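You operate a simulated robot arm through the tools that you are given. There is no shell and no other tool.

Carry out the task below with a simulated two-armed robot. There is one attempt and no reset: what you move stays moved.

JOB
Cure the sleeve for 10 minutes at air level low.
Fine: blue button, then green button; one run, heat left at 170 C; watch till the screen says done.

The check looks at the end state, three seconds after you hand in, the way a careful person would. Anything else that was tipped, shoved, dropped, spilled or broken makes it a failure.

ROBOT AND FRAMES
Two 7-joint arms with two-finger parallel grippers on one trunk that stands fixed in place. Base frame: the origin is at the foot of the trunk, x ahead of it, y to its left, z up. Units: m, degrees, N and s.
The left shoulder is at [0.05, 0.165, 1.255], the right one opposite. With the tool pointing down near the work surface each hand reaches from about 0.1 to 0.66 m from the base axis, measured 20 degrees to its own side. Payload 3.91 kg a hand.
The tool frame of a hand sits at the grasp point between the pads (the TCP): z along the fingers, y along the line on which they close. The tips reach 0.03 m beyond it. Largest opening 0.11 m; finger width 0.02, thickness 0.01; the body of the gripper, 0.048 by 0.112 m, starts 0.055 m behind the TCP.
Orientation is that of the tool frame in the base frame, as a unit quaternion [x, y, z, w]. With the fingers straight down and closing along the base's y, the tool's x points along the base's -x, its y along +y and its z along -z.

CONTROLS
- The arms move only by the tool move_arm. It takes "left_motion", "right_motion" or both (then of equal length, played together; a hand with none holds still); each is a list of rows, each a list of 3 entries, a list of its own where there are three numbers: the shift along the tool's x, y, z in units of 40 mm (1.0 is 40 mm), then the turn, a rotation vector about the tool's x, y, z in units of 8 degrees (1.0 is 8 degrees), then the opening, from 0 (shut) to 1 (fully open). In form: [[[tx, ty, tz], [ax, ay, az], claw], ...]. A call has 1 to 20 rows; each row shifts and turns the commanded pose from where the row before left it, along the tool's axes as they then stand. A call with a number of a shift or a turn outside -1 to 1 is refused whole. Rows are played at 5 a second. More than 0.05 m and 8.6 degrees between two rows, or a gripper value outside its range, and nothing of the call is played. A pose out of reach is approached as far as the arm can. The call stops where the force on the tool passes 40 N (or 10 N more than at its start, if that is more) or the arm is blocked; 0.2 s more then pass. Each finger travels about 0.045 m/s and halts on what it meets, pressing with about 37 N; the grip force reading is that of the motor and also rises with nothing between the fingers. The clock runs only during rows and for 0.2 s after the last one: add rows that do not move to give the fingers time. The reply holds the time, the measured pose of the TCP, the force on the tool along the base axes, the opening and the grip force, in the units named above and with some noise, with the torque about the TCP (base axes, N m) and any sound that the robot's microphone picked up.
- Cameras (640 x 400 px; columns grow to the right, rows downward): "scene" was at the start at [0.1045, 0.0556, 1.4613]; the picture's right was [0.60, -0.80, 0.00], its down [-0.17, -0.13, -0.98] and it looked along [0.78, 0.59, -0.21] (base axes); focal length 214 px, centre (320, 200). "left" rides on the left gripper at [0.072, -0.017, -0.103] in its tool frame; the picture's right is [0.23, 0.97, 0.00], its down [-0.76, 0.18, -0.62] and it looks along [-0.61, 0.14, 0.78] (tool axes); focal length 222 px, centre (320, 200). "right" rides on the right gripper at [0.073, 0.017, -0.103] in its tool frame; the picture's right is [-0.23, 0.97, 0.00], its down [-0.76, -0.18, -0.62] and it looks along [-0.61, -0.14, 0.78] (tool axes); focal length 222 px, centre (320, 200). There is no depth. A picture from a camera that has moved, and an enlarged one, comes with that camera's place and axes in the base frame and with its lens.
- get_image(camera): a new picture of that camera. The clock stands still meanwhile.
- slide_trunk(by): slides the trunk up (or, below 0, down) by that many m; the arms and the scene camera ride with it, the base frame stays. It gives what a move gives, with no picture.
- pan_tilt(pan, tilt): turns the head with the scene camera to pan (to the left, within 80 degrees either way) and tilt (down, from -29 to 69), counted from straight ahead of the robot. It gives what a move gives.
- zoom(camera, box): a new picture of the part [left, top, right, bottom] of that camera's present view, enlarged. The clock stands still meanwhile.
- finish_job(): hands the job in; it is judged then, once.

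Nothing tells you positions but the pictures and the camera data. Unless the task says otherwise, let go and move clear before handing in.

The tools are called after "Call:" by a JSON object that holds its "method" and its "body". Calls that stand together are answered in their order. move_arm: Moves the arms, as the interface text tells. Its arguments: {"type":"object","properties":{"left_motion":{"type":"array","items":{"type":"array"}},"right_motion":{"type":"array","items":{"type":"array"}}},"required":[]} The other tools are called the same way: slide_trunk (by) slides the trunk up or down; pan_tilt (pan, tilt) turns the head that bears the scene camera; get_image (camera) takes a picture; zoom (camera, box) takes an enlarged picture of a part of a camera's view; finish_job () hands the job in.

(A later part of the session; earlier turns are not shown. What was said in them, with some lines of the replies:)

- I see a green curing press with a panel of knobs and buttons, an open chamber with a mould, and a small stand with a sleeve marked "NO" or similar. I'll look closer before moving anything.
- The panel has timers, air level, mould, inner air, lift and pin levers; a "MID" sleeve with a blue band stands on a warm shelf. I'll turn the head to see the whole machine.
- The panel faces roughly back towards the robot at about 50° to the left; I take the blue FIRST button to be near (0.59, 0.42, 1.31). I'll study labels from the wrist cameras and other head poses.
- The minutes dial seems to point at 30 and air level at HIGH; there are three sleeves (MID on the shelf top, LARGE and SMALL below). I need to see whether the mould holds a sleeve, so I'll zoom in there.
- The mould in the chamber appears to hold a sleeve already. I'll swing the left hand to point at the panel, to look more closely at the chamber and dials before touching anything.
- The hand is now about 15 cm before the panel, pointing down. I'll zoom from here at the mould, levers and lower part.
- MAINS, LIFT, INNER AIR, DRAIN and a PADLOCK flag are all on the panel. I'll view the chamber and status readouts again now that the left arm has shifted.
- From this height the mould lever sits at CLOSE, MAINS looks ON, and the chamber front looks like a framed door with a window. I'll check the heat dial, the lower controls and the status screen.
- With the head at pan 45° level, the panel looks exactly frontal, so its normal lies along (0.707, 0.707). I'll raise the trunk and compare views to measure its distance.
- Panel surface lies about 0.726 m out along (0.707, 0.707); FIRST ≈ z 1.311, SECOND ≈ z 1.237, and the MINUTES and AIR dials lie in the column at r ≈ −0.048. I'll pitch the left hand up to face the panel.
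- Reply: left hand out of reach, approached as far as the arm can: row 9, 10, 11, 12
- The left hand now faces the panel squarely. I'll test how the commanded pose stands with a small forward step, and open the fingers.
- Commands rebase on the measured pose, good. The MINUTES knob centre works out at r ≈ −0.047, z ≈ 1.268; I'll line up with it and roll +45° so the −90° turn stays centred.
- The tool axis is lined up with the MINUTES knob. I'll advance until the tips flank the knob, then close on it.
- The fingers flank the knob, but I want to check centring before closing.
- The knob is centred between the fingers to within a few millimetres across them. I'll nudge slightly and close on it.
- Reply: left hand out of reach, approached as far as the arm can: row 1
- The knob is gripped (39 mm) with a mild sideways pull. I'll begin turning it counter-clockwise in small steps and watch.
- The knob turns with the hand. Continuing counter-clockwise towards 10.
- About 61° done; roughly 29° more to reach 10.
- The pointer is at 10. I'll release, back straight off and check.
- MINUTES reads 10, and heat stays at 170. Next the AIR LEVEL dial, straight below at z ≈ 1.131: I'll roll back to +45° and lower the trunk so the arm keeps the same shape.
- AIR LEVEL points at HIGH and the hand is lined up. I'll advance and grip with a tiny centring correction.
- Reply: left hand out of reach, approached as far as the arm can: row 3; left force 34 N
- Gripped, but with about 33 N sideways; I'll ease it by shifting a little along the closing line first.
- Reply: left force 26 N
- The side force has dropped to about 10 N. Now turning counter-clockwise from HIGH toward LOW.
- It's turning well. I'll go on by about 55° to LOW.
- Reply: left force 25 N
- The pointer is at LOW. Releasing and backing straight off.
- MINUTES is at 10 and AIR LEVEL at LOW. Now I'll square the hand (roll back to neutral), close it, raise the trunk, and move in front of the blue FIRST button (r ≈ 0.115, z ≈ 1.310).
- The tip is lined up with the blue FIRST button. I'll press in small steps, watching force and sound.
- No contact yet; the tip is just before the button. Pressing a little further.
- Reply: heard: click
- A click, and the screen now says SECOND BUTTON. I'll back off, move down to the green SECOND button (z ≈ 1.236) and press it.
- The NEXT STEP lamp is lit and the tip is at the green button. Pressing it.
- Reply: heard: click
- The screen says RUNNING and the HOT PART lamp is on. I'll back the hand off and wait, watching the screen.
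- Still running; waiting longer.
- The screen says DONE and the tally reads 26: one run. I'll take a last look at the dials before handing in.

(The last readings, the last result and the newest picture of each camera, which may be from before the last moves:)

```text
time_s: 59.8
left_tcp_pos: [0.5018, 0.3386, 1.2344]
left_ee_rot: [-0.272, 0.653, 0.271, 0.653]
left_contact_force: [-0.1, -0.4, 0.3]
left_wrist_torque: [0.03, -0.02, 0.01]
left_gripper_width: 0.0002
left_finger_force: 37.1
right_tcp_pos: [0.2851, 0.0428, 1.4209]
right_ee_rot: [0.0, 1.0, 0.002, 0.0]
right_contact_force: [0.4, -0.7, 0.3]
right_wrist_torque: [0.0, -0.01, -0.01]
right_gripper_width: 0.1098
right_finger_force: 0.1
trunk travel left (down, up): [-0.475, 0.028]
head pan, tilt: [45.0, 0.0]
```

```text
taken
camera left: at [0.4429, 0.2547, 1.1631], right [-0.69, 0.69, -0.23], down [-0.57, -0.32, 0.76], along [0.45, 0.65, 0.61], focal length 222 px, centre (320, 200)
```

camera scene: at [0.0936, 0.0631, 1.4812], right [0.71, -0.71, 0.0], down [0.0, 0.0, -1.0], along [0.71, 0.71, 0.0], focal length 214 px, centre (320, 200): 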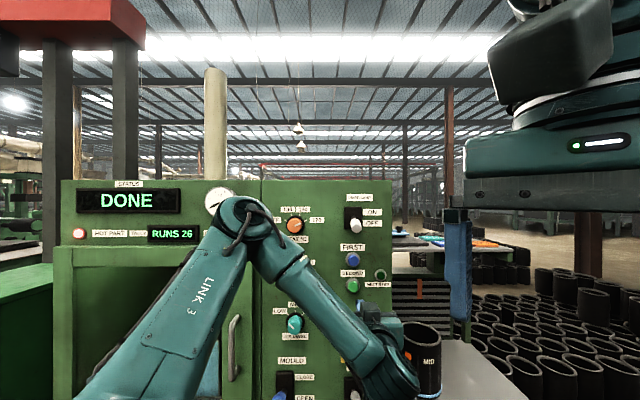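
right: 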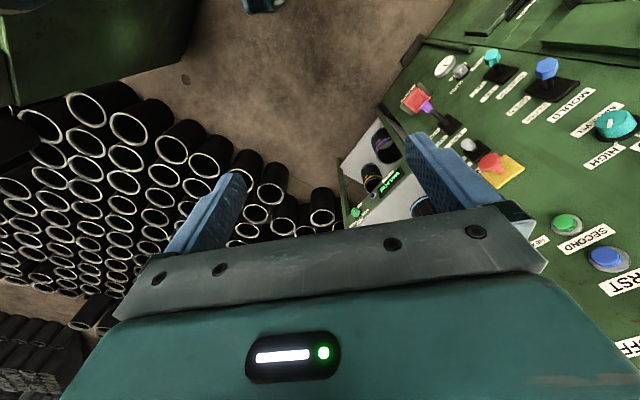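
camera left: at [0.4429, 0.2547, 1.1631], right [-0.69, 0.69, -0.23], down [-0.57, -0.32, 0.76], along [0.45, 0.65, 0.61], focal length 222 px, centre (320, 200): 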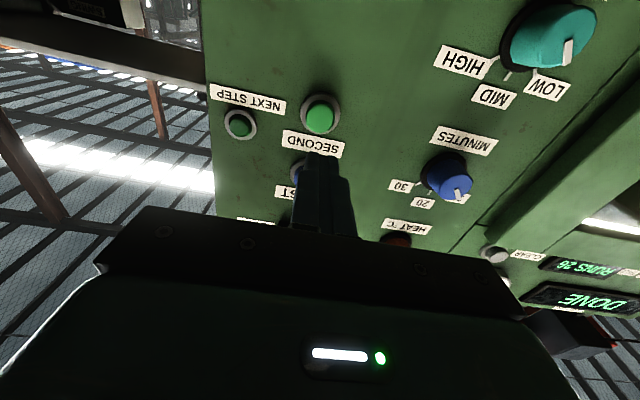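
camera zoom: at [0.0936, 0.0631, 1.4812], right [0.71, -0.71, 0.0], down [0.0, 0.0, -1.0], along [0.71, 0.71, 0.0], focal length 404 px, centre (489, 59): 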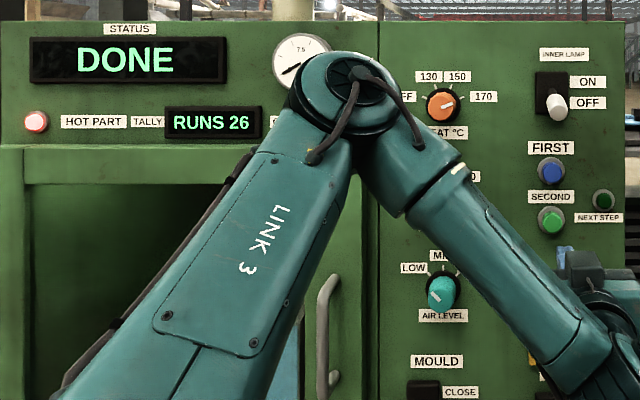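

The screen shows DONE, the tally is 26, heat is at 170, minutes at 10 and air level at LOW. The hands are clear, so I'm handing in.

Call:
{"method": "finish_job", "body": {}}

```text
The job is handed in.
```

The cure ran once and finished: the screen says DONE and the run tally went from 25 to 26.

- **Settings:** I turned MINUTES from 30 to 10 and AIR LEVEL from HIGH to LOW. Heat was already at 170 C, so I left it alone.
- **Run:** I pressed the blue FIRST button. When the screen asked for the second button, I pressed the green SECOND one. I then waited from RUNNING to DONE.
- **Sleeve:** The mould looked loaded and closed at the start, so I took the sleeve inside it as the one to cure. I did not touch the three sleeves at the warm shelf.
- **End state:** The HOT PART lamp is on. Both hands are clear of the panel, and I saw nothing else moved.
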